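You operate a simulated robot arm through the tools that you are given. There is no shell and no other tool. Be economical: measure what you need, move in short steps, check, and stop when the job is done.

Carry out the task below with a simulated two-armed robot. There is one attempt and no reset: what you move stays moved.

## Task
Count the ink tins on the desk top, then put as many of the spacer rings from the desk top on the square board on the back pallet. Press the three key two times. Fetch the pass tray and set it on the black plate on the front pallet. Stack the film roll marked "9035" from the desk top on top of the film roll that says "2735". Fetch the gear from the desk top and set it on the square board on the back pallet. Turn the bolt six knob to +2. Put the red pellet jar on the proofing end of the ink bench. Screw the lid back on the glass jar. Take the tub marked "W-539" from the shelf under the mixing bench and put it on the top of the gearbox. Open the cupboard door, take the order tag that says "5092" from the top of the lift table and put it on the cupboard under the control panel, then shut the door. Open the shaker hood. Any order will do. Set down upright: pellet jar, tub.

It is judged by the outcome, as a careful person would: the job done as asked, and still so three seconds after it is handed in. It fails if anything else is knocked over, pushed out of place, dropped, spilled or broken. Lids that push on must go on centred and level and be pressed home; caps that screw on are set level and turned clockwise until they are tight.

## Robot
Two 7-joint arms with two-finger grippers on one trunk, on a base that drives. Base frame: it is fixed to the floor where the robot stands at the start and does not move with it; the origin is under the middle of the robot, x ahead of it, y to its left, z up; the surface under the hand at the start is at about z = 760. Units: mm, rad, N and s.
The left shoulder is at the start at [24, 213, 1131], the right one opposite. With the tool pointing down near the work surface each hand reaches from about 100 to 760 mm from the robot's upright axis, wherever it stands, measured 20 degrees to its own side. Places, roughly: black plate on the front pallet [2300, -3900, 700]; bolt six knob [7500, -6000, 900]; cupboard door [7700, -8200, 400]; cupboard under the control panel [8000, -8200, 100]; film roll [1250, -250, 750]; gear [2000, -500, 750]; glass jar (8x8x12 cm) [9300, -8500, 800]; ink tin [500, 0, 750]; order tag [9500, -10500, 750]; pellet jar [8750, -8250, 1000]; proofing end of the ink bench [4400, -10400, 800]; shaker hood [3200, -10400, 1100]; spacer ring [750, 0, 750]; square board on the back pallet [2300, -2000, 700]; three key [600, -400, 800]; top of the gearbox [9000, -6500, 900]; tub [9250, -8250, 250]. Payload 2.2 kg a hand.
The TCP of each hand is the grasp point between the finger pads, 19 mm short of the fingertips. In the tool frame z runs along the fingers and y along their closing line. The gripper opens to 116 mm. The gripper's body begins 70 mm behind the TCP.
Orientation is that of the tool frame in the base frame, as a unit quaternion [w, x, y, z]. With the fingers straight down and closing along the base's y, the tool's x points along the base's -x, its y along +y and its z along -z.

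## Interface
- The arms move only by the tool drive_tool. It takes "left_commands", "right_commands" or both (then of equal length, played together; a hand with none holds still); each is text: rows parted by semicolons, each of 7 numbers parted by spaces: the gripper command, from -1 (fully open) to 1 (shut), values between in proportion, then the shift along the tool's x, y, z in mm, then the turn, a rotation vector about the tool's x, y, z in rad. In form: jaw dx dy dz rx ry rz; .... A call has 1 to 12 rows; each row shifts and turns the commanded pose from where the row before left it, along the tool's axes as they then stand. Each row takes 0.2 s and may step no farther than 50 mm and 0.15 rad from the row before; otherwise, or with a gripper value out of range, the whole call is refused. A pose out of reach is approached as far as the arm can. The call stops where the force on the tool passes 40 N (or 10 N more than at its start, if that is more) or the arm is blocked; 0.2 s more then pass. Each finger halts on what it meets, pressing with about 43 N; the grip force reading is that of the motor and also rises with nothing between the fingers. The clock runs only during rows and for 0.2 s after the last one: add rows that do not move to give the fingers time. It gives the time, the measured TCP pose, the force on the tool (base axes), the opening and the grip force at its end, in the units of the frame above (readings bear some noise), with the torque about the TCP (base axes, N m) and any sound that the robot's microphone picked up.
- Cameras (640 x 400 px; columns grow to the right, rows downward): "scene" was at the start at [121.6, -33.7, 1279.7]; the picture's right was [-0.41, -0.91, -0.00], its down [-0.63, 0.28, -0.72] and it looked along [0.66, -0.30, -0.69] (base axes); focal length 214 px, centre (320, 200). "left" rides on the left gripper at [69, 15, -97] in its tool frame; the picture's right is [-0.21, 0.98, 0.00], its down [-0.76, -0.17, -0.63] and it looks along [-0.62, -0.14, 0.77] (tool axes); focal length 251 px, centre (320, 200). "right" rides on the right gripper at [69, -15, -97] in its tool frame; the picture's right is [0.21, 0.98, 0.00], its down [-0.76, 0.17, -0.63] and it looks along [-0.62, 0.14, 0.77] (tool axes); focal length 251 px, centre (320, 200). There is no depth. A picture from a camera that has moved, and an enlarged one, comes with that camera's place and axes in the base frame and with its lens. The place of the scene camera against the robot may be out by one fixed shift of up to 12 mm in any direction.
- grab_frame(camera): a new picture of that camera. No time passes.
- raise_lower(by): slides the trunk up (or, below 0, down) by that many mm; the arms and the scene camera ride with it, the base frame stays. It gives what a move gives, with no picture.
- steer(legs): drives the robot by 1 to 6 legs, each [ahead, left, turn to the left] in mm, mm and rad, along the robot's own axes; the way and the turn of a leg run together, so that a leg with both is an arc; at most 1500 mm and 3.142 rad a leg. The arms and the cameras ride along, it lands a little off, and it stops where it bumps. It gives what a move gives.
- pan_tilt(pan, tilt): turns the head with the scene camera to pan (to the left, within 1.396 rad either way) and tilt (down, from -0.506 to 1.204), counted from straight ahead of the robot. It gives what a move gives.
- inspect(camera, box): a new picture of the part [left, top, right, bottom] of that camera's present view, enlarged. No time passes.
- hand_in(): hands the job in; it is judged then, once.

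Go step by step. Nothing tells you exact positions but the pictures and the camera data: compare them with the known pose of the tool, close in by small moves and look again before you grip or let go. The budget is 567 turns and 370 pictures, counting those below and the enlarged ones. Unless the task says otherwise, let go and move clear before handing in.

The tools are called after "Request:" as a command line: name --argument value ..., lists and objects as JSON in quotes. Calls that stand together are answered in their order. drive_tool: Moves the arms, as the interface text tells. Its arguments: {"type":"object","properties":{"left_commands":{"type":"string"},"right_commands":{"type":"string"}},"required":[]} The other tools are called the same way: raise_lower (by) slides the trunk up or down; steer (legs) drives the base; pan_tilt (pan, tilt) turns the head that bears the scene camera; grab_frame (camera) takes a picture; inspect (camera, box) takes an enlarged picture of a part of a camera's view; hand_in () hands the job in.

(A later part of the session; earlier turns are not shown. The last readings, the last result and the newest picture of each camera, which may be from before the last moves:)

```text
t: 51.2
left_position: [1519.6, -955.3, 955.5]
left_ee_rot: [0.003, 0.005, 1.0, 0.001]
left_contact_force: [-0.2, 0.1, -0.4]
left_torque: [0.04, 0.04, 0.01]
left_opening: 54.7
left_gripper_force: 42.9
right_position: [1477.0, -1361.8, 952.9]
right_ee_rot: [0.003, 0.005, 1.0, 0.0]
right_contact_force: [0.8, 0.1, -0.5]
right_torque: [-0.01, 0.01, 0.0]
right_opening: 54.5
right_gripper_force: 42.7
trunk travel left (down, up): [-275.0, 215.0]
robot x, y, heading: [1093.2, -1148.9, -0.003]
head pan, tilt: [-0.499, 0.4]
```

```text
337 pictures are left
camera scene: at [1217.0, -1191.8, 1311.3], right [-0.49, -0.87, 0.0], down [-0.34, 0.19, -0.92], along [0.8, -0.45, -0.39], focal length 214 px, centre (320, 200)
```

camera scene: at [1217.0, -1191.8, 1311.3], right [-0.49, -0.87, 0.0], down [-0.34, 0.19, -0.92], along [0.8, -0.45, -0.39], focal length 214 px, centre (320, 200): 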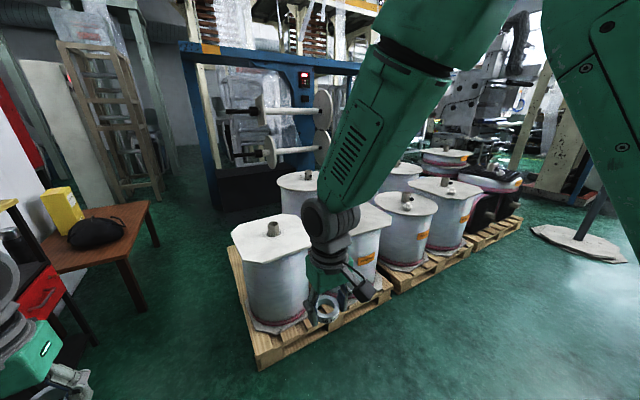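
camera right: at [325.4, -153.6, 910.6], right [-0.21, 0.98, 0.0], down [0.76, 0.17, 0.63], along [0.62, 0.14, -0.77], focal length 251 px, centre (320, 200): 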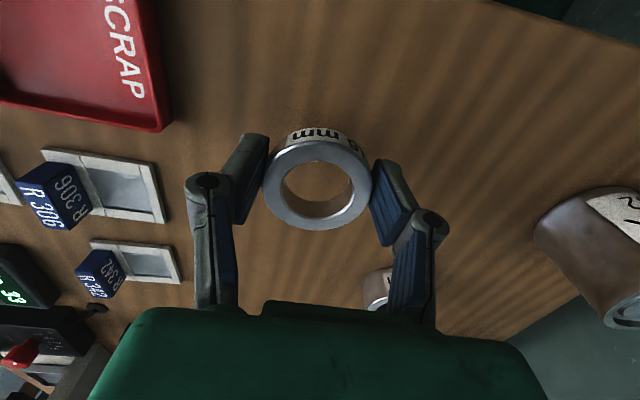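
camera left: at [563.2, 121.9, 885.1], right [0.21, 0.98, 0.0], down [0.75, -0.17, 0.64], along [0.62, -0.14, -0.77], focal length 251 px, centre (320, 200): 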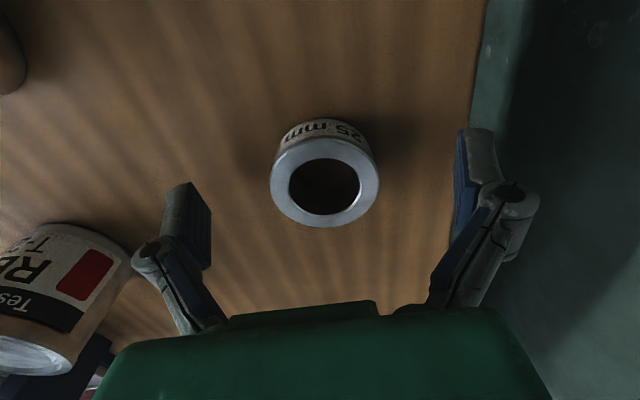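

Request:
steer --legs '[[300, 0, 0], [0, -800, 0]]'

Request:
pan_tilt --pan 0.0 --tilt 0.5

Request:
grab_frame --camera "scene"

```text
t: 57.2
left_position: [1813.4, -1763.9, 956.0]
left_ee_rot: [0.004, 0.004, 1.0, 0.001]
left_contact_force: [0.2, 0.0, -1.1]
left_torque: [-0.01, 0.05, 0.0]
left_opening: 55.0
left_gripper_force: 42.8
right_position: [1771.3, -2169.2, 954.4]
right_ee_rot: [0.003, 0.004, 1.0, 0.0]
right_contact_force: [0.5, -0.1, -1.2]
right_torque: [-0.01, 0.0, -0.01]
right_opening: 54.6
right_gripper_force: 43.8
trunk travel left (down, up): [-275.0, 215.0]
robot x, y, heading: [1385.6, -1956.8, -0.004]
head pan, tilt: [-0.499, 0.4]
```

```text
t: 58.1
left_position: [1812.1, -1763.5, 958.3]
left_ee_rot: [0.006, 0.005, 1.0, 0.0]
left_contact_force: [0.1, -0.7, -1.0]
left_torque: [0.02, 0.03, -0.03]
left_opening: 54.8
left_gripper_force: 42.7
right_position: [1768.6, -2169.3, 955.9]
right_ee_rot: [0.004, 0.004, 1.0, 0.0]
right_contact_force: [-0.4, 0.4, -0.7]
right_torque: [-0.01, 0.02, 0.02]
right_opening: 54.3
right_gripper_force: 42.9
trunk travel left (down, up): [-275.0, 215.0]
robot x, y, heading: [1382.6, -1958.5, -0.006]
head pan, tilt: [0.0, 0.499]
```

```text
336 pictures are left
camera scene: at [1521.2, -1956.6, 1302.1], right [-0.01, -1.0, 0.0], down [-0.48, 0.0, -0.88], along [0.88, -0.01, -0.48], focal length 214 px, centre (320, 200)
```

scene: 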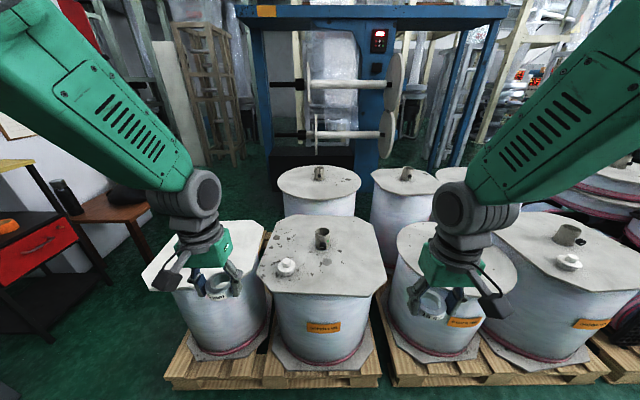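

Request:
inspect --camera "scene" --box '[130, 150, 390, 312]'

Request:
inspect --camera "scene" --box '[380, 150, 640, 312]'

```text
2.46 times, centred on (260, 231) of scene
camera zoom: at [1521.2, -1956.6, 1302.1], right [-0.01, -1.0, 0.0], down [-0.48, 0.0, -0.88], along [0.88, -0.01, -0.48], focal length 528 px, centre (468, 124)
```

zoom: 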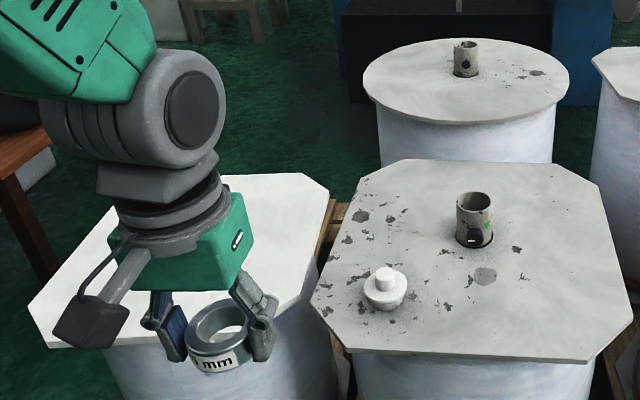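

```text
2.46 times, centred on (510, 231) of scene
camera zoom: at [1521.2, -1956.6, 1302.1], right [-0.01, -1.0, 0.0], down [-0.48, 0.0, -0.88], along [0.88, -0.01, -0.48], focal length 528 px, centre (-148, 124)
```

zoom: 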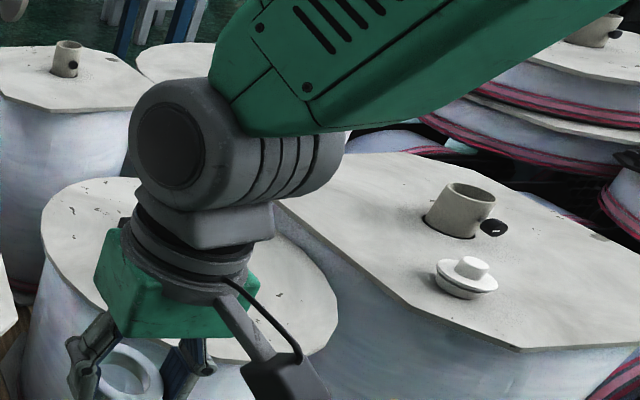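

Request:
pan_tilt --pan -1.1 --tilt 0.4

Request:
grab_frame --camera "scene"

```text
t: 59.5
left_position: [1811.0, -1762.3, 957.1]
left_ee_rot: [0.005, 0.005, 1.0, -0.001]
left_contact_force: [-0.3, 0.2, -0.6]
left_torque: [0.0, 0.0, 0.01]
left_opening: 54.4
left_gripper_force: 43.5
right_position: [1769.7, -2169.1, 955.2]
right_ee_rot: [0.005, 0.004, 1.0, 0.001]
right_contact_force: [0.2, -0.3, -0.2]
right_torque: [-0.04, -0.04, 0.01]
right_opening: 54.5
right_gripper_force: 42.5
trunk travel left (down, up): [-275.0, 215.0]
robot x, y, heading: [1384.8, -1958.4, -0.011]
head pan, tilt: [-1.1, 0.4]
```

```text
333 pictures are left
camera scene: at [1471.6, -2038.5, 1311.4], right [-0.89, -0.45, 0.0], down [-0.18, 0.35, -0.92], along [0.41, -0.82, -0.39], focal length 214 px, centre (320, 200)
```

scene: 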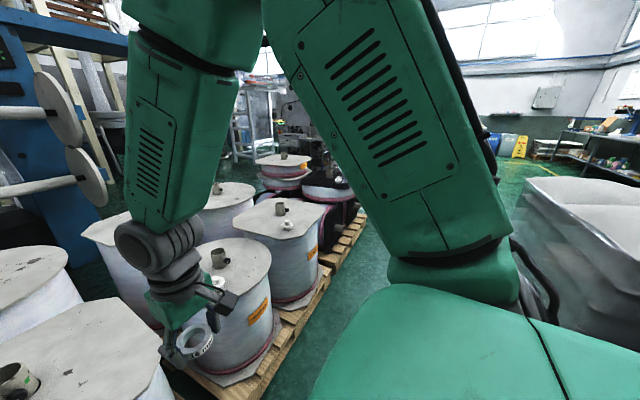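

Request:
steer --legs '[[120, -30, 0.008]]'

Request:
pan_tilt --pan 0.0 --tilt 0.7

Request:
grab_frame --camera "scene"

Request:
grab_frame --camera "right"

Request:
grab_frame --camera "left"

```text
t: 60.7
left_position: [1928.9, -1780.4, 956.9]
left_ee_rot: [0.005, -0.001, 1.0, -0.005]
left_contact_force: [-0.2, -0.2, -1.5]
left_torque: [-0.06, -0.02, 0.01]
left_opening: 54.4
left_gripper_force: 42.9
right_position: [1891.4, -2187.2, 955.3]
right_ee_rot: [0.005, 0.0, 1.0, -0.004]
right_contact_force: [0.2, 0.0, -0.3]
right_torque: [-0.03, 0.05, 0.01]
right_opening: 54.4
right_gripper_force: 43.2
trunk travel left (down, up): [-275.0, 215.0]
robot x, y, heading: [1504.5, -1982.9, -0.001]
head pan, tilt: [-1.1, 0.4]
```

```text
t: 62.0
left_position: [1924.3, -1792.2, 959.3]
left_ee_rot: [0.006, 0.0, 1.0, 0.0]
left_contact_force: [-0.1, -0.3, -1.6]
left_torque: [0.03, 0.0, -0.01]
left_opening: 54.5
left_gripper_force: 43.4
right_position: [1888.2, -2198.8, 955.2]
right_ee_rot: [0.005, -0.001, 1.0, 0.002]
right_contact_force: [0.4, -0.1, -0.4]
right_torque: [0.05, -0.02, 0.02]
right_opening: 54.3
right_gripper_force: 42.7
trunk travel left (down, up): [-275.0, 215.0]
robot x, y, heading: [1502.5, -1991.4, 0.0]
head pan, tilt: [0.0, 0.7]
```

```text
332 pictures are left
camera scene: at [1634.4, -1989.2, 1284.4], right [0.0, -1.0, 0.0], down [-0.65, 0.0, -0.76], along [0.76, 0.0, -0.65], focal length 214 px, centre (320, 200)
```

scene: 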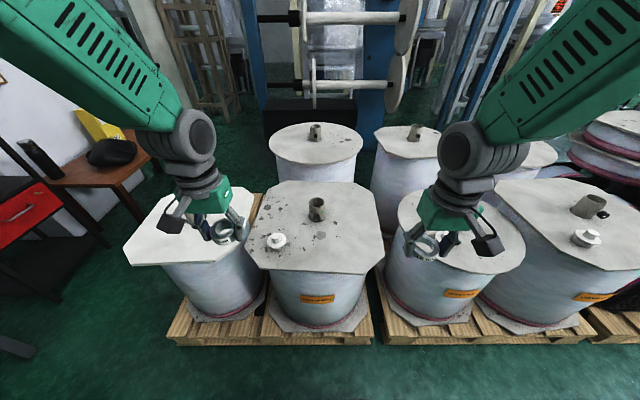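

```text
331 pictures are left
camera right: at [1818.8, -2214.9, 1052.3], right [-0.21, 0.98, 0.0], down [0.75, 0.16, 0.64], along [0.63, 0.14, -0.77], focal length 251 px, centre (320, 200)
```

right: 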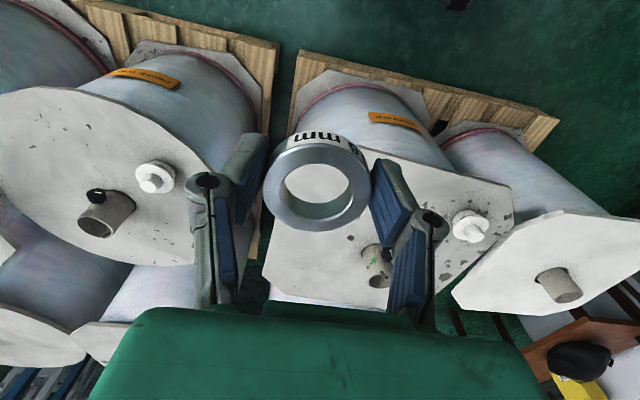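

```text
330 pictures are left
camera left: at [1856.6, -1777.0, 1053.2], right [0.22, 0.98, 0.0], down [0.75, -0.17, 0.64], along [0.63, -0.13, -0.77], focal length 251 px, centre (320, 200)
```

left: 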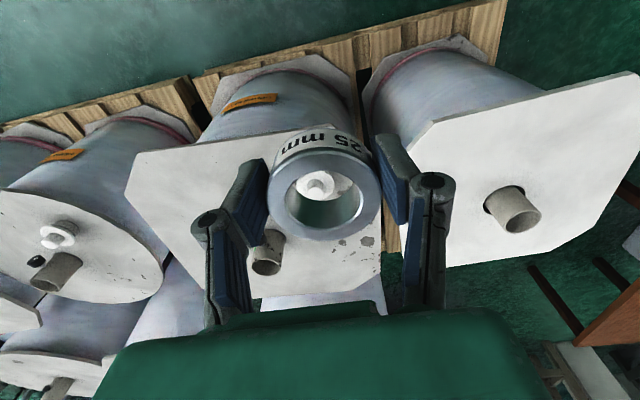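

Request:
drive_tool --left_commands "1 -27 -23 10 0 0 0; 1 -27 -23 30 0 0 0; 1 -27 -23 30 0 0 0; 1 -27 -23 30 0 0 0; 1 -27 -23 30 0 0 0; 1 -26 -23 30 0 0 0; 1 0 0 25 0 0 0; 1 0 0 0 0 0 0"

Request:
grab_frame --camera "left"

Request:
grab_frame --camera "scene"

```text
t: 63.8
left_position: [2089.7, -1926.4, 775.3]
left_ee_rot: [0.006, 0.001, 1.0, -0.001]
left_contact_force: [-1.0, -0.5, 0.0]
left_torque: [0.01, 0.0, -0.02]
left_opening: 54.5
left_gripper_force: 42.8
right_position: [1888.1, -2195.4, 957.3]
right_ee_rot: [0.006, 0.0, 1.0, -0.001]
right_contact_force: [0.3, 0.5, -0.7]
right_torque: [-0.01, 0.04, -0.01]
right_opening: 54.5
right_gripper_force: 43.0
trunk travel left (down, up): [-275.0, 215.0]
robot x, y, heading: [1507.2, -1988.5, 0.0]
head pan, tilt: [0.0, 0.7]
```

```text
329 pictures are left
camera left: at [2019.6, -1911.2, 869.5], right [0.21, 0.98, 0.0], down [0.75, -0.17, 0.64], along [0.63, -0.14, -0.77], focal length 251 px, centre (320, 200)
```

left: 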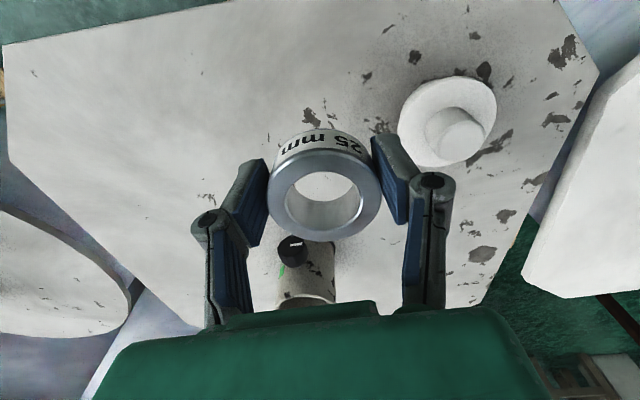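

```text
328 pictures are left
camera scene: at [1635.4, -1985.3, 1284.4], right [0.0, -1.0, 0.0], down [-0.65, 0.0, -0.76], along [0.76, 0.0, -0.65], focal length 214 px, centre (320, 200)
```

scene: 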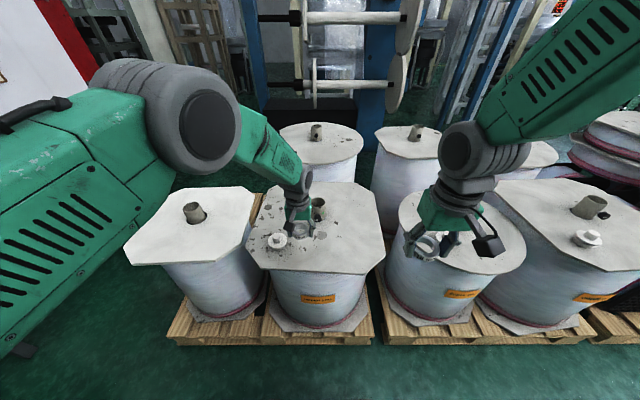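

Request:
drive_tool --left_commands "1 5 -25 20 0 0 0; 1 0 0 25 0 0 0; 1 0 0 12 0 0 0; 1 0 0 5 0 0 0; 1 0 0 3 0 0 0; 1 0 0 0 0 0 0"

Request:
inspect --camera "scene" --box '[240, 180, 380, 268]'

Request:
grab_frame --camera "left"

```text
t: 65.2
left_position: [2085.7, -1952.0, 709.8]
left_ee_rot: [0.007, 0.0, 1.0, -0.001]
left_contact_force: [0.6, -0.1, -0.7]
left_torque: [0.04, -0.03, 0.0]
left_opening: 54.5
left_gripper_force: 42.8
right_position: [1888.8, -2195.3, 956.1]
right_ee_rot: [0.004, 0.0, 1.0, 0.001]
right_contact_force: [0.1, -0.2, -1.0]
right_torque: [-0.01, -0.02, 0.01]
right_opening: 54.3
right_gripper_force: 42.9
trunk travel left (down, up): [-275.0, 215.0]
robot x, y, heading: [1508.7, -1983.3, -0.004]
head pan, tilt: [0.0, 0.7]
```

```text
4.55 times, centred on (310, 224) of scene
camera zoom: at [1635.5, -1984.9, 1284.3], right [0.0, -1.0, 0.0], down [-0.65, 0.0, -0.76], along [0.76, 0.0, -0.65], focal length 975 px, centre (366, 91)
```

zoom: 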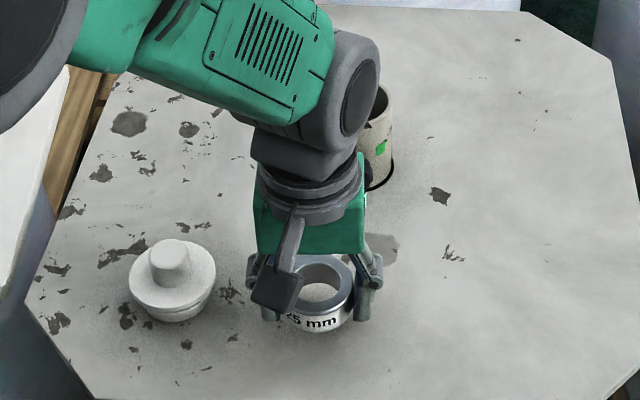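

```text
326 pictures are left
camera left: at [2015.9, -1936.3, 804.5], right [0.21, 0.98, 0.0], down [0.75, -0.17, 0.64], along [0.63, -0.14, -0.77], focal length 251 px, centre (320, 200)
```

left: 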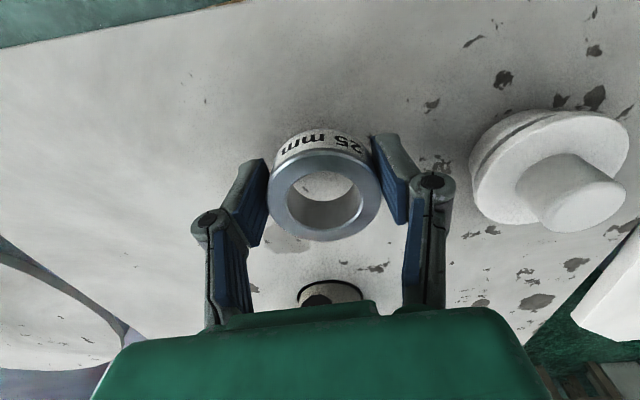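

Nearly touching. I'll lower in small steps until contact.

Request:
drive_tool --left_commands "1 0 0 3 0 0 0; 1 0 0 3 0 0 0; 1 0 0 2 0 0 0; 1 0 0 0 0 0 0"

```text
t: 66.2
left_position: [2085.3, -1952.7, 702.7]
left_ee_rot: [0.006, 0.0, 1.0, 0.0]
left_contact_force: [-0.5, 0.4, -0.8]
left_torque: [0.01, -0.01, 0.02]
left_opening: 54.5
left_gripper_force: 42.7
right_position: [1890.0, -2195.2, 956.4]
right_ee_rot: [0.005, 0.001, 1.0, 0.0]
right_contact_force: [0.5, 0.0, -0.4]
right_torque: [-0.02, 0.0, -0.02]
right_opening: 54.3
right_gripper_force: 42.9
trunk travel left (down, up): [-275.0, 215.0]
robot x, y, heading: [1506.0, -1986.9, -0.003]
head pan, tilt: [0.0, 0.7]
```

Request:
drive_tool --left_commands "1 0 0 2 0 0 0; 1 0 0 2 0 0 0; 1 0 0 2 0 0 0; 1 0 0 0 0 0 0"

Request:
inspect --camera "scene" --box '[270, 210, 350, 260]'

```text
t: 67.2
left_position: [2085.6, -1951.7, 695.9]
left_ee_rot: [0.005, 0.0, 1.0, 0.0]
left_contact_force: [0.2, 0.9, -1.0]
left_torque: [0.04, 0.03, 0.0]
left_opening: 54.8
left_gripper_force: 42.8
right_position: [1888.4, -2194.6, 956.6]
right_ee_rot: [0.005, 0.0, 1.0, 0.0]
right_contact_force: [-0.5, 0.3, -0.3]
right_torque: [0.04, -0.03, 0.05]
right_opening: 54.5
right_gripper_force: 42.9
trunk travel left (down, up): [-275.0, 215.0]
robot x, y, heading: [1502.5, -1989.8, 0.002]
head pan, tilt: [0.0, 0.7]
```

```text
8.00 times, centred on (310, 235) of scene
camera zoom: at [1635.5, -1985.0, 1284.3], right [0.0, -1.0, 0.0], down [-0.65, 0.0, -0.76], along [0.76, 0.0, -0.65], focal length 1716 px, centre (400, -80)
```

zoom: 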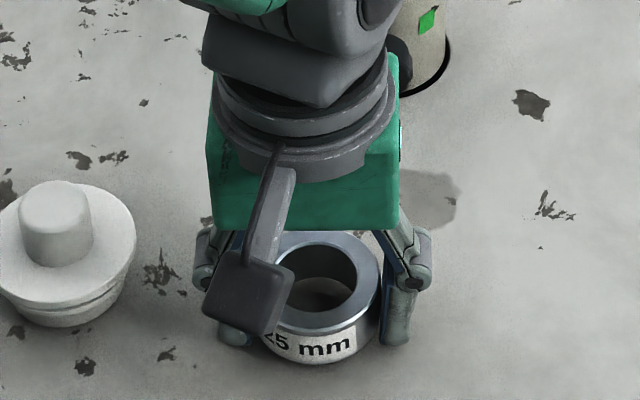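

Request:
drive_tool --left_commands "1 0 0 2 0 0 0; 1 0 0 2 0 0 0; 1 0 0 0 0 0 0"

```text
t: 68.0
left_position: [2086.5, -1953.2, 692.1]
left_ee_rot: [0.006, 0.001, 1.0, 0.0]
left_contact_force: [-1.3, 0.5, -1.6]
left_torque: [0.02, -0.01, 0.03]
left_opening: 54.6
left_gripper_force: 43.2
right_position: [1889.4, -2194.8, 956.6]
right_ee_rot: [0.005, 0.0, 1.0, 0.001]
right_contact_force: [0.1, 0.1, -1.2]
right_torque: [0.0, -0.03, 0.01]
right_opening: 54.2
right_gripper_force: 42.7
trunk travel left (down, up): [-275.0, 215.0]
robot x, y, heading: [1503.3, -1992.5, 0.003]
head pan, tilt: [0.0, 0.7]
```

Request:
drive_tool --left_commands "1 0 0 2 0 0 0; 1 0 0 2 0 0 0; 1 0 0 1 0 0 0; 1 0 0 1 0 0 0; 1 0 0 0 0 0 0"

Request:
inspect --camera "scene" --box '[270, 210, 350, 260]'

```text
t: 69.2
left_position: [2086.4, -1952.1, 688.9]
left_ee_rot: [0.01, 0.0, 1.0, -0.001]
left_contact_force: [-1.7, 1.0, 34.4]
left_torque: [0.05, 0.37, 0.03]
left_opening: 54.4
left_gripper_force: 42.8
right_position: [1887.3, -2194.7, 956.8]
right_ee_rot: [0.006, 0.0, 1.0, 0.0]
right_contact_force: [0.7, -0.1, -0.7]
right_torque: [0.01, 0.04, 0.01]
right_opening: 54.4
right_gripper_force: 42.9
trunk travel left (down, up): [-275.0, 215.0]
robot x, y, heading: [1504.9, -1987.3, -0.001]
head pan, tilt: [0.0, 0.7]
```

```text
8.00 times, centred on (310, 235) of scene
camera zoom: at [1630.0, -1985.0, 1285.2], right [0.0, -1.0, 0.0], down [-0.64, 0.0, -0.77], along [0.77, 0.0, -0.64], focal length 1716 px, centre (400, -80)
```

zoom: 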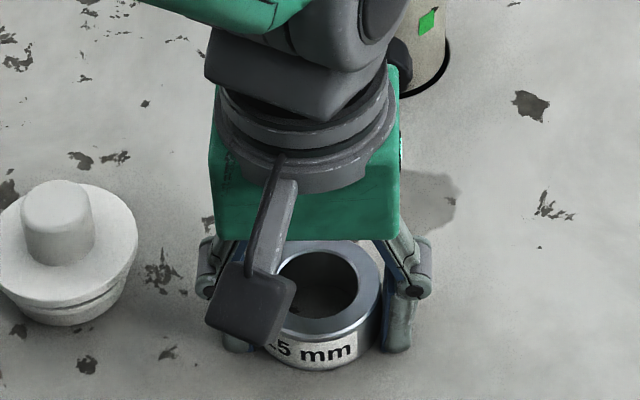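

Request:
drive_tool --left_commands "1 0 0 -2 0 0 0; 0 0 0 0 0 0 0; -0.35 0 0 0 0 0 0; -0.35 0 0 0 0 0 0; -0.35 0 0 -15 0 0 0; -0.35 0 0 -25 0 0 0; -0.35 0 0 -40 0 0 0; -0.35 0 10 -45 0 0 0; -0.35 20 20 -40 0 0 0; -0.35 30 30 -20 0 0 0; -0.35 30 30 -10 0 0 0; -0.35 30 30 0 0 0 0"

Request:
drive_tool --left_commands "0 30 30 0 0 0 0; 0 30 30 0 0 0 0; 0 0 0 0 0 0 0; 0 0 0 0 0 0 0; 0 0 0 0 0 0 0; 0 0 0 0 0 0 0; 0 0 0 0 0 0 0; 0 0 0 0 0 0 0" --right_commands "1 -28 13 10 0 0 0; 1 -28 13 30 0 0 0; 1 -28 13 30 0 0 0; 1 -28 13 30 0 0 0; 1 -28 13 30 0 0 0; 1 -28 13 30 0 0 0; 1 -28 13 30 0 0 0; 1 0 0 0 0 0 0"

Request:
grab_frame --camera "scene"

Request:
grab_frame --camera "right"

```text
t: 71.8
left_position: [1972.5, -1829.9, 882.2]
left_ee_rot: [0.007, 0.0, 1.0, -0.001]
left_contact_force: [-0.4, -0.1, -0.5]
left_torque: [0.01, -0.02, 0.02]
left_opening: 78.2
left_gripper_force: 0.1
right_position: [1887.1, -2192.8, 954.4]
right_ee_rot: [0.006, 0.0, 1.0, 0.0]
right_contact_force: [0.1, -0.7, -0.3]
right_torque: [-0.02, -0.02, 0.0]
right_opening: 54.3
right_gripper_force: 43.0
trunk travel left (down, up): [-275.0, 215.0]
robot x, y, heading: [1504.6, -1990.1, -0.005]
head pan, tilt: [0.0, 0.7]
```

```text
t: 73.6
left_position: [1914.1, -1769.9, 881.3]
left_ee_rot: [0.008, 0.0, 1.0, -0.002]
left_contact_force: [-1.2, 0.2, -0.1]
left_torque: [0.0, -0.02, 0.0]
left_opening: 58.1
left_gripper_force: 0.0
right_position: [2085.7, -2103.3, 767.6]
right_ee_rot: [0.007, 0.0, 1.0, -0.001]
right_contact_force: [-0.3, -0.3, 0.0]
right_torque: [-0.04, -0.03, 0.02]
right_opening: 54.2
right_gripper_force: 43.2
trunk travel left (down, up): [-275.0, 215.0]
robot x, y, heading: [1502.5, -1985.9, 0.0]
head pan, tilt: [0.0, 0.7]
```

```text
323 pictures are left
camera scene: at [1634.9, -1982.4, 1284.5], right [0.0, -1.0, 0.0], down [-0.65, 0.0, -0.76], along [0.76, 0.0, -0.65], focal length 214 px, centre (320, 200)
```

scene: 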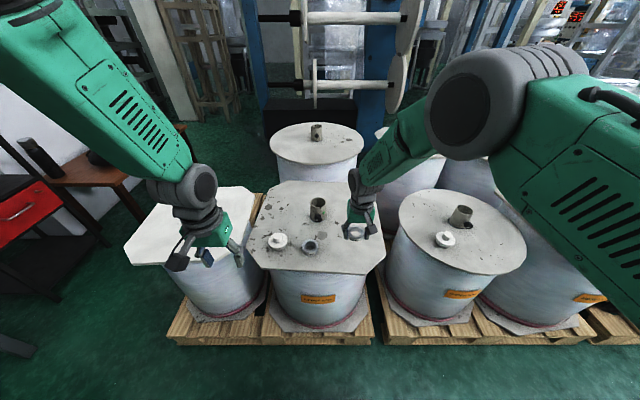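

```text
322 pictures are left
camera right: at [2016.6, -2119.5, 864.8], right [-0.22, 0.98, 0.0], down [0.75, 0.17, 0.64], along [0.63, 0.13, -0.77], focal length 251 px, centre (320, 200)
```

right: 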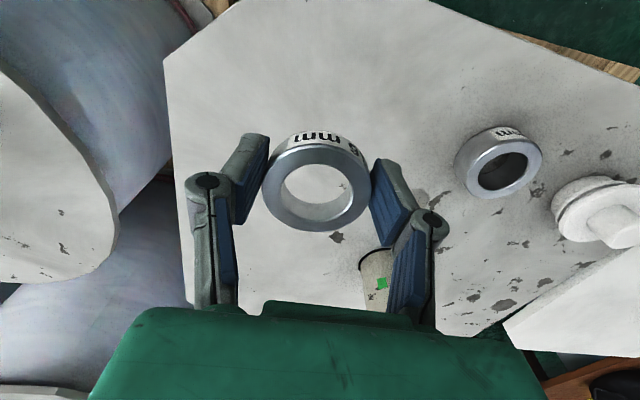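

Request:
drive_tool --right_commands "1 0 0 35 0 0 0; 1 0 0 25 0 0 0; 1 0 0 8 0 0 0; 1 0 0 4 0 0 0; 1 0 0 2 0 0 0; 1 0 0 2 0 0 0; 1 0 0 1.5 0 0 0; 1 0 0 1.5 0 0 0; 1 0 0 0 0 0 0"

```text
t: 75.6
left_position: [1913.4, -1769.4, 881.0]
left_ee_rot: [0.006, 0.0, 1.0, -0.001]
left_contact_force: [-0.5, -0.1, 0.0]
left_torque: [0.06, 0.01, -0.01]
left_opening: 58.0
left_gripper_force: 0.0
right_position: [2087.4, -2103.9, 688.5]
right_ee_rot: [0.006, 0.001, 1.0, -0.001]
right_contact_force: [-0.6, 0.3, 1.6]
right_torque: [0.07, 0.04, 0.0]
right_opening: 54.4
right_gripper_force: 43.5
trunk travel left (down, up): [-275.0, 215.0]
robot x, y, heading: [1505.3, -1987.9, -0.003]
head pan, tilt: [0.0, 0.7]
```

Just contacting. I'll release, lift, then check.

Request:
drive_tool --right_commands "1 0 0 0.5 0 0 0; 0 0 0 0 0 0 0; -0.35 0 0 0 0 0 0; -0.35 0 0 0 0 0 0; -0.35 0 0 -15 0 0 0; -0.35 0 0 -25 0 0 0; -0.35 0 0 -40 0 0 0; -0.35 0 -10 -45 0 0 0; -0.35 20 -20 -40 0 0 0; -0.35 30 -20 -30 0 0 0; -0.35 30 -20 -20 0 0 0; -0.35 30 -20 0 0 0 0"

Request:
grab_frame --camera "scene"

```text
t: 78.2
left_position: [1913.7, -1771.5, 881.3]
left_ee_rot: [0.007, 0.0, 1.0, -0.001]
left_contact_force: [-0.1, 0.3, 0.0]
left_torque: [-0.01, -0.01, -0.02]
left_opening: 58.1
left_gripper_force: 0.1
right_position: [1972.6, -2192.7, 904.1]
right_ee_rot: [0.006, 0.0, 1.0, 0.0]
right_contact_force: [0.0, -0.5, 0.2]
right_torque: [0.04, 0.01, -0.01]
right_opening: 78.3
right_gripper_force: 0.0
trunk travel left (down, up): [-275.0, 215.0]
robot x, y, heading: [1506.0, -1983.0, -0.002]
head pan, tilt: [0.0, 0.7]
```

```text
321 pictures are left
camera scene: at [1634.1, -1984.2, 1284.5], right [0.0, -1.0, 0.0], down [-0.65, 0.0, -0.76], along [0.76, 0.0, -0.65], focal length 214 px, centre (320, 200)
```

scene: 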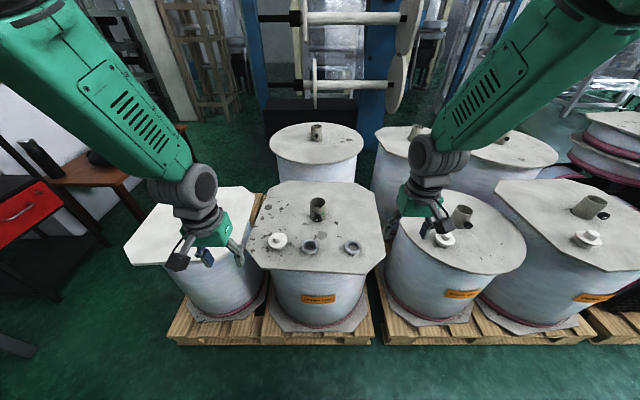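

Request:
drive_tool --left_commands "-1 20 10 -40 0 0 0; -1 20 10 -40 0 0 0; -1 20 0 -40 0 0 0" --right_commands "-1 20 0 -35 0 0 0; -1 20 0 -35 0 0 0; -1 30 0 -30 0 0 0"

Request:
steer --legs '[[-60, 0, 0], [0, 950, 0], [0, 0, 1.57]]'

Request:
pan_tilt --pan 0.0 --tilt 0.55

Request:
grab_frame --camera "scene"

```text
t: 79.0
left_position: [1847.9, -1750.0, 1000.8]
left_ee_rot: [0.009, 0.0, 1.0, -0.001]
left_contact_force: [-0.5, -0.3, 0.3]
left_torque: [-0.01, -0.08, 0.0]
left_opening: 115.9
left_gripper_force: 0.1
right_position: [1899.9, -2191.0, 1003.8]
right_ee_rot: [0.008, 0.0, 1.0, -0.001]
right_contact_force: [-0.1, 0.0, 1.0]
right_torque: [-0.04, -0.06, 0.02]
right_opening: 115.9
right_gripper_force: 0.0
trunk travel left (down, up): [-275.0, 215.0]
robot x, y, heading: [1503.3, -1988.4, 0.0]
head pan, tilt: [0.0, 0.7]
```

```text
t: 88.4
left_position: [1201.6, -695.4, 1000.9]
left_ee_rot: [-0.005, 0.711, -0.704, -0.003]
left_contact_force: [-0.3, 0.6, 0.1]
left_torque: [-0.01, -0.01, 0.01]
left_opening: 115.9
left_gripper_force: 0.3
right_position: [1642.0, -639.4, 1002.0]
right_ee_rot: [-0.004, 0.711, -0.703, -0.003]
right_contact_force: [0.1, 0.0, 1.0]
right_torque: [0.03, -0.02, -0.01]
right_opening: 115.8
right_gripper_force: 0.2
trunk travel left (down, up): [-275.0, 215.0]
robot x, y, heading: [1439.5, -1039.6, 1.58]
head pan, tilt: [0.0, 0.7]
```

```text
t: 89.1
left_position: [1203.1, -697.3, 1000.9]
left_ee_rot: [-0.006, 0.71, -0.704, -0.004]
left_contact_force: [0.2, -0.3, -0.2]
left_torque: [0.0, 0.01, 0.05]
left_opening: 116.0
left_gripper_force: 0.0
right_position: [1642.2, -642.1, 1003.8]
right_ee_rot: [-0.007, 0.711, -0.703, -0.003]
right_contact_force: [-0.3, 0.8, 0.3]
right_torque: [-0.02, 0.0, 0.01]
right_opening: 116.1
right_gripper_force: 0.1
trunk travel left (down, up): [-275.0, 215.0]
robot x, y, heading: [1438.9, -1038.9, 1.579]
head pan, tilt: [0.0, 0.55]
```

```text
320 pictures are left
camera scene: at [1444.4, -905.4, 1297.6], right [1.0, 0.01, 0.0], down [0.01, -0.53, -0.85], along [-0.01, 0.85, -0.53], focal length 214 px, centre (320, 200)
```

scene: 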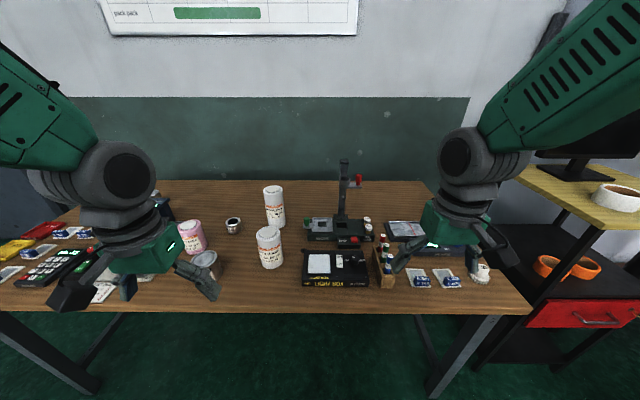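

Request:
inspect --camera "scene" --box '[160, 170, 380, 308]'

Request:
inspect --camera "scene" --box '[360, 200, 540, 312]'

Request:
inspect --camera "scene" --box '[0, 170, 220, 308]'

```text
2.90 times, centred on (270, 239) of scene
camera zoom: at [1444.4, -905.4, 1297.6], right [1.0, 0.01, 0.0], down [0.01, -0.53, -0.85], along [-0.01, 0.85, -0.53], focal length 622 px, centre (465, 87)
```

zoom: 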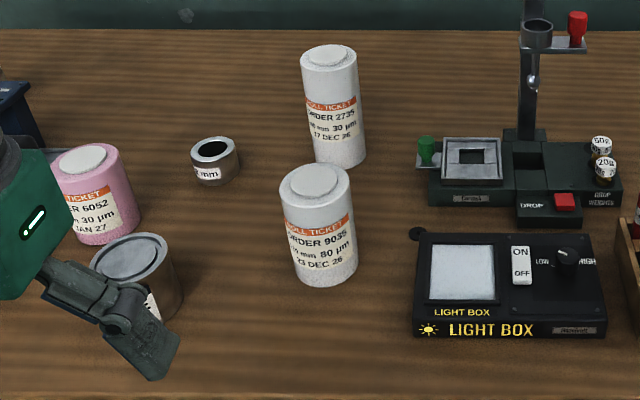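

```text
3.56 times, centred on (450, 256) of scene
camera zoom: at [1444.4, -905.4, 1297.6], right [1.0, 0.01, 0.0], down [0.01, -0.53, -0.85], along [-0.01, 0.85, -0.53], focal length 763 px, centre (-142, 1)
```

zoom: 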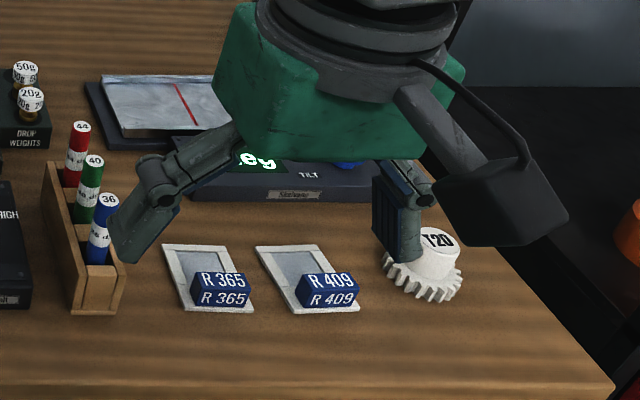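

```text
2.90 times, centred on (110, 239) of scene
camera zoom: at [1444.4, -905.4, 1297.6], right [1.0, 0.01, 0.0], down [0.01, -0.53, -0.85], along [-0.01, 0.85, -0.53], focal length 622 px, centre (929, 87)
```

zoom: 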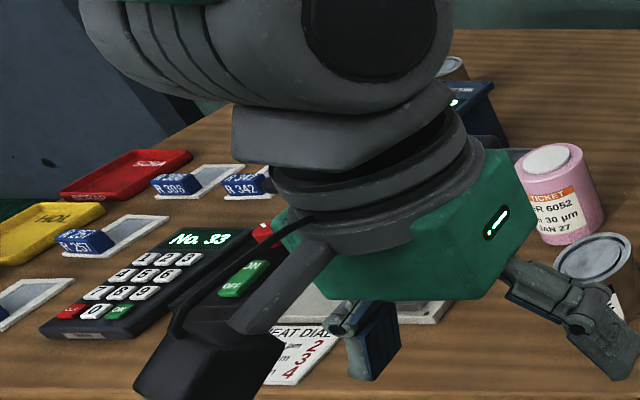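

Request:
steer --legs '[[175, 0, 0]]'

Request:
grab_frame --camera "scene"

Request:
grab_frame --camera "left"

Request:
grab_frame --camera "right"

```text
t: 90.6
left_position: [1200.3, -521.7, 1000.2]
left_ee_rot: [-0.005, 0.71, -0.705, -0.004]
left_contact_force: [0.7, 0.0, 0.1]
left_torque: [0.02, -0.01, -0.04]
left_opening: 116.0
left_gripper_force: 0.0
right_position: [1642.7, -464.6, 1002.2]
right_ee_rot: [-0.004, 0.71, -0.704, -0.005]
right_contact_force: [-0.6, 0.4, 0.0]
right_torque: [-0.01, 0.02, -0.04]
right_opening: 115.9
right_gripper_force: 0.1
trunk travel left (down, up): [-275.0, 215.0]
robot x, y, heading: [1443.4, -864.8, 1.581]
head pan, tilt: [0.0, 0.55]
```

```text
316 pictures are left
camera scene: at [1443.6, -729.7, 1297.7], right [1.0, 0.01, 0.0], down [0.0, -0.52, -0.85], along [-0.01, 0.85, -0.52], focal length 214 px, centre (320, 200)
```

scene: 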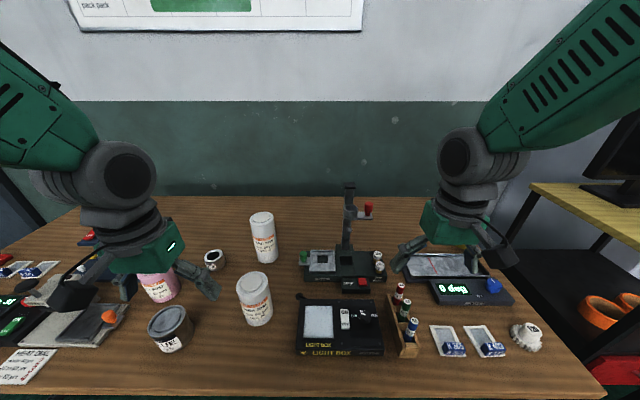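

```text
315 pictures are left
camera left: at [1187.2, -590.6, 1094.7], right [-0.98, 0.21, 0.0], down [0.16, 0.75, 0.64], along [0.13, 0.63, -0.77], focal length 251 px, centre (320, 200)
```

left: 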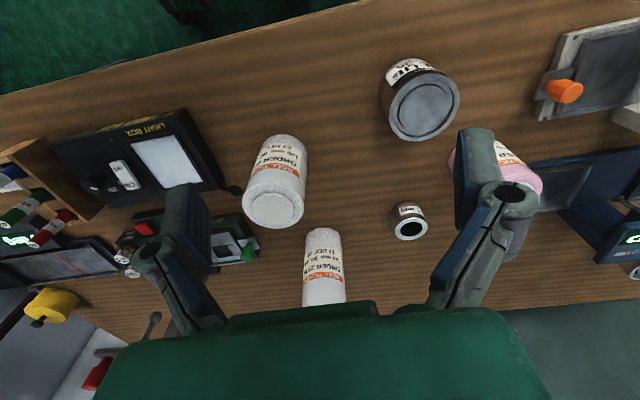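

```text
314 pictures are left
camera right: at [1658.9, -535.9, 1099.7], right [-0.97, -0.22, 0.0], down [-0.17, 0.75, 0.64], along [-0.14, 0.63, -0.77], focal length 251 px, centre (320, 200)
```

right: 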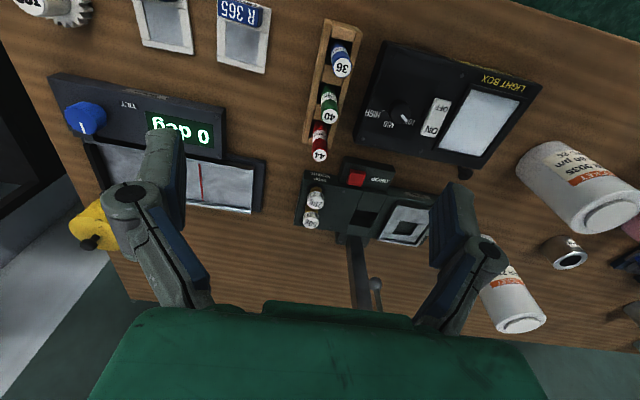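

Request:
drive_tool --left_commands "-1 -29 -21 12 0 0 0; -1 -29 -21 12 0 0 0; -1 -29 -21 13 0 0 0; -1 -28 -21 13 0 0 0; -1 0 0 0 0 0 0"

Request:
grab_frame --camera "left"

Request:
inspect --camera "scene" --box '[180, 180, 380, 320]'

```text
t: 91.8
left_position: [1284.4, -404.9, 953.8]
left_ee_rot: [-0.007, 0.71, -0.704, -0.005]
left_contact_force: [0.1, 0.2, 1.0]
left_torque: [0.02, -0.01, -0.01]
left_opening: 116.1
left_gripper_force: 0.0
right_position: [1642.7, -466.5, 1002.8]
right_ee_rot: [-0.006, 0.71, -0.704, -0.005]
right_contact_force: [0.2, -0.7, 0.0]
right_torque: [0.05, 0.01, 0.03]
right_opening: 116.2
right_gripper_force: 0.2
trunk travel left (down, up): [-275.0, 215.0]
robot x, y, heading: [1441.1, -866.1, 1.577]
head pan, tilt: [0.0, 0.55]
```

```text
313 pictures are left
camera left: at [1271.3, -475.5, 1047.5], right [-0.98, 0.21, 0.0], down [0.16, 0.75, 0.65], along [0.13, 0.63, -0.76], focal length 251 px, centre (320, 200)
```

left: 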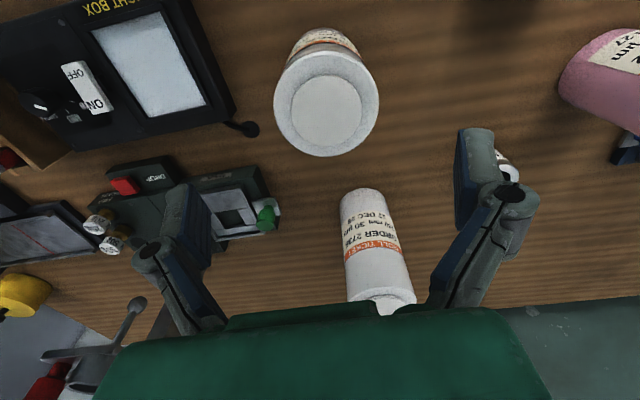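

```text
2.86 times, centred on (280, 250) of scene
camera zoom: at [1444.3, -729.5, 1297.7], right [1.0, 0.01, 0.0], down [0.0, -0.52, -0.85], along [-0.01, 0.85, -0.52], focal length 613 px, centre (434, 57)
```

zoom: 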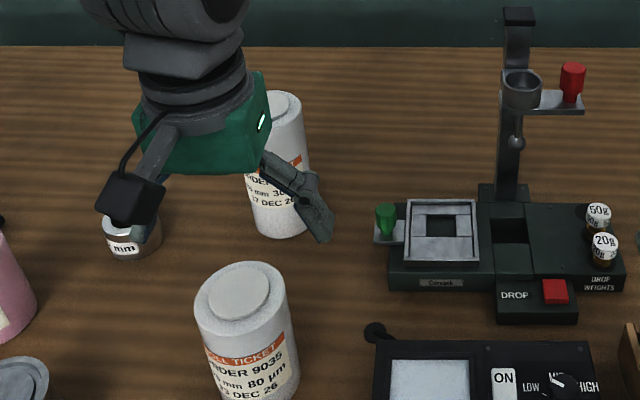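

Request:
drive_tool --left_commands "-1 6 5 15 0 0 0; -1 0 0 30 0 0 0; -1 0 0 30 0 0 0; -1 0 0 20 0 0 0; -1 0 0 10 0 0 0; -1 0 0 0 0 0 0"

Request:
grab_frame --camera "left"

Request:
inspect --camera "scene" --box '[180, 180, 380, 320]'

```text
t: 93.2
left_position: [1280.4, -410.7, 848.1]
left_ee_rot: [-0.005, 0.71, -0.704, -0.005]
left_contact_force: [-0.3, 0.3, 1.0]
left_torque: [-0.03, 0.04, 0.03]
left_opening: 115.9
left_gripper_force: 0.0
right_position: [1642.4, -465.9, 1003.1]
right_ee_rot: [-0.006, 0.71, -0.704, -0.006]
right_contact_force: [-0.7, -0.3, 0.6]
right_torque: [-0.03, 0.0, -0.06]
right_opening: 115.9
right_gripper_force: 0.0
trunk travel left (down, up): [-275.0, 215.0]
robot x, y, heading: [1439.8, -864.0, 1.582]
head pan, tilt: [0.0, 0.55]
```

```text
311 pictures are left
camera left: at [1266.3, -479.8, 942.3], right [-0.98, 0.21, 0.0], down [0.16, 0.75, 0.65], along [0.13, 0.63, -0.76], focal length 251 px, centre (320, 200)
```

left: 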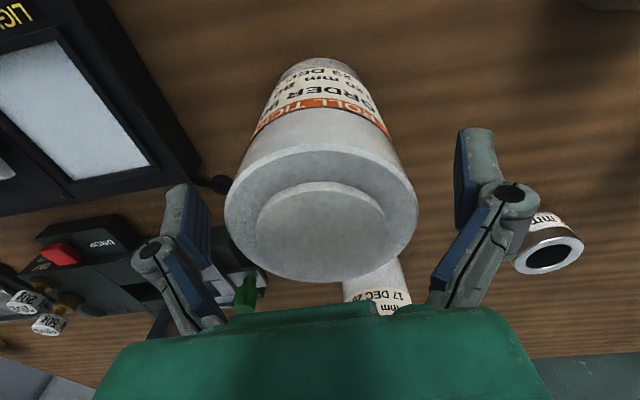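

```text
2.86 times, centred on (280, 250) of scene
camera zoom: at [1444.2, -728.6, 1297.6], right [1.0, 0.01, 0.0], down [0.0, -0.53, -0.85], along [-0.01, 0.85, -0.53], focal length 613 px, centre (434, 57)
```

zoom: 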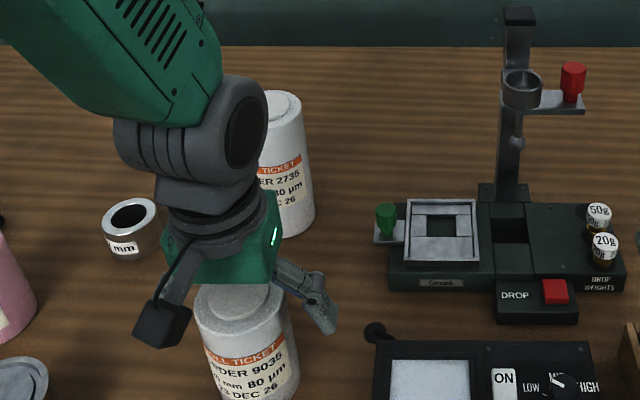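

Request:
drive_tool --left_commands "-1 5 0 0 0 0 0; -1 0 0 10 0 0 0; -1 0 0 0 0 0 0; 0 0 0 0 0 0 0; 1 0 0 0 0 0 0; 1 0 0 0 0 0 0; 1 0 0 0 0 0 0; 1 0 0 -10 0 0 0; 1 0 0 -20 0 0 0; 1 0 0 0 0 0 0"

Request:
grab_frame --camera "left"

```text
t: 95.4
left_position: [1279.6, -414.1, 867.2]
left_ee_rot: [-0.006, 0.71, -0.704, -0.005]
left_contact_force: [0.2, 0.1, -3.9]
left_torque: [-0.05, 0.01, -0.01]
left_opening: 73.4
left_gripper_force: 43.3
right_position: [1643.2, -465.9, 1003.2]
right_ee_rot: [-0.005, 0.71, -0.704, -0.004]
right_contact_force: [0.7, -0.4, 0.5]
right_torque: [-0.03, -0.04, -0.02]
right_opening: 115.8
right_gripper_force: 0.1
trunk travel left (down, up): [-275.0, 215.0]
robot x, y, heading: [1441.1, -863.6, 1.581]
head pan, tilt: [0.0, 0.55]
```

```text
309 pictures are left
camera left: at [1265.9, -484.5, 960.9], right [-0.98, 0.21, 0.0], down [0.16, 0.75, 0.64], along [0.13, 0.63, -0.77], focal length 251 px, centre (320, 200)
```

left: 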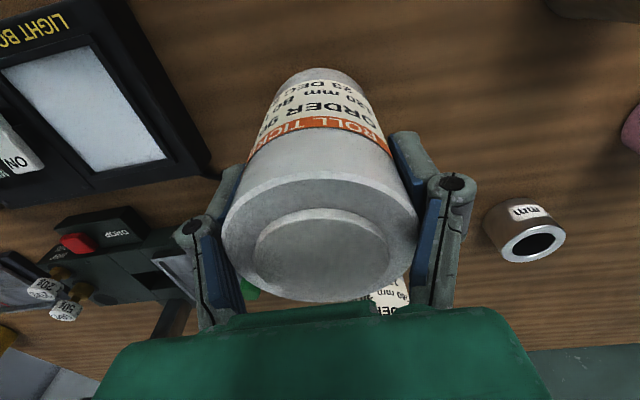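

Request:
drive_tool --left_commands "1 0 0 -30 0 0 0; 1 0 0 -40 0 0 0; 1 0 0 -40 0 0 0; 1 0 0 -40 0 0 0; 1 0 0 -30 0 0 0; 1 0 0 0 0 0 0" --right_commands "-1 20 40 0 0 0 0; -1 20 40 0 0 0 0; -1 20 40 0 0 0 0; -1 0 0 0 0 0 0; -1 0 0 0 0 0 0; -1 0 0 0 0 0 0"

Request:
grab_frame --camera "right"

Request:
inspect --camera "scene" --box '[180, 140, 380, 280]'

Request:
grab_frame --camera "left"

```text
t: 96.8
left_position: [1278.6, -417.7, 1047.5]
left_ee_rot: [-0.007, 0.711, -0.703, -0.005]
left_contact_force: [0.0, 0.2, -3.5]
left_torque: [-0.05, -0.01, -0.02]
left_opening: 73.0
left_gripper_force: 43.4
right_position: [1523.6, -526.4, 1002.8]
right_ee_rot: [-0.005, 0.71, -0.704, -0.005]
right_contact_force: [-0.3, 0.7, -1.1]
right_torque: [-0.01, 0.02, 0.01]
right_opening: 116.0
right_gripper_force: 0.1
trunk travel left (down, up): [-275.0, 215.0]
robot x, y, heading: [1438.7, -862.2, 1.578]
head pan, tilt: [0.0, 0.55]
```

```text
308 pictures are left
camera right: at [1540.5, -598.0, 1099.1], right [-0.97, -0.22, 0.0], down [-0.17, 0.75, 0.64], along [-0.14, 0.63, -0.77], focal length 251 px, centre (320, 200)
```

right: 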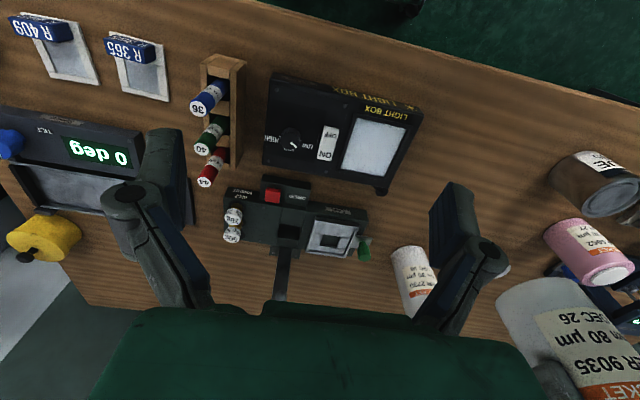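

```text
2.86 times, centred on (280, 210) of scene
camera zoom: at [1443.5, -728.7, 1297.5], right [1.0, 0.01, 0.0], down [0.0, -0.53, -0.85], along [-0.01, 0.85, -0.53], focal length 613 px, centre (434, 171)
```

zoom: 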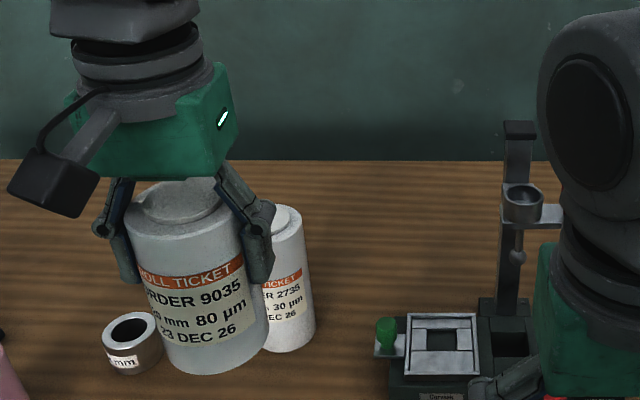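

```text
306 pictures are left
camera left: at [1265.8, -488.5, 1141.7], right [-0.98, 0.21, 0.0], down [0.16, 0.75, 0.64], along [0.13, 0.63, -0.76], focal length 251 px, centre (320, 200)
```

left: 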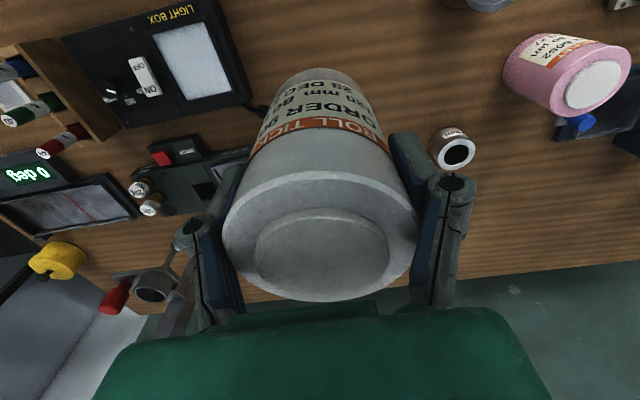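

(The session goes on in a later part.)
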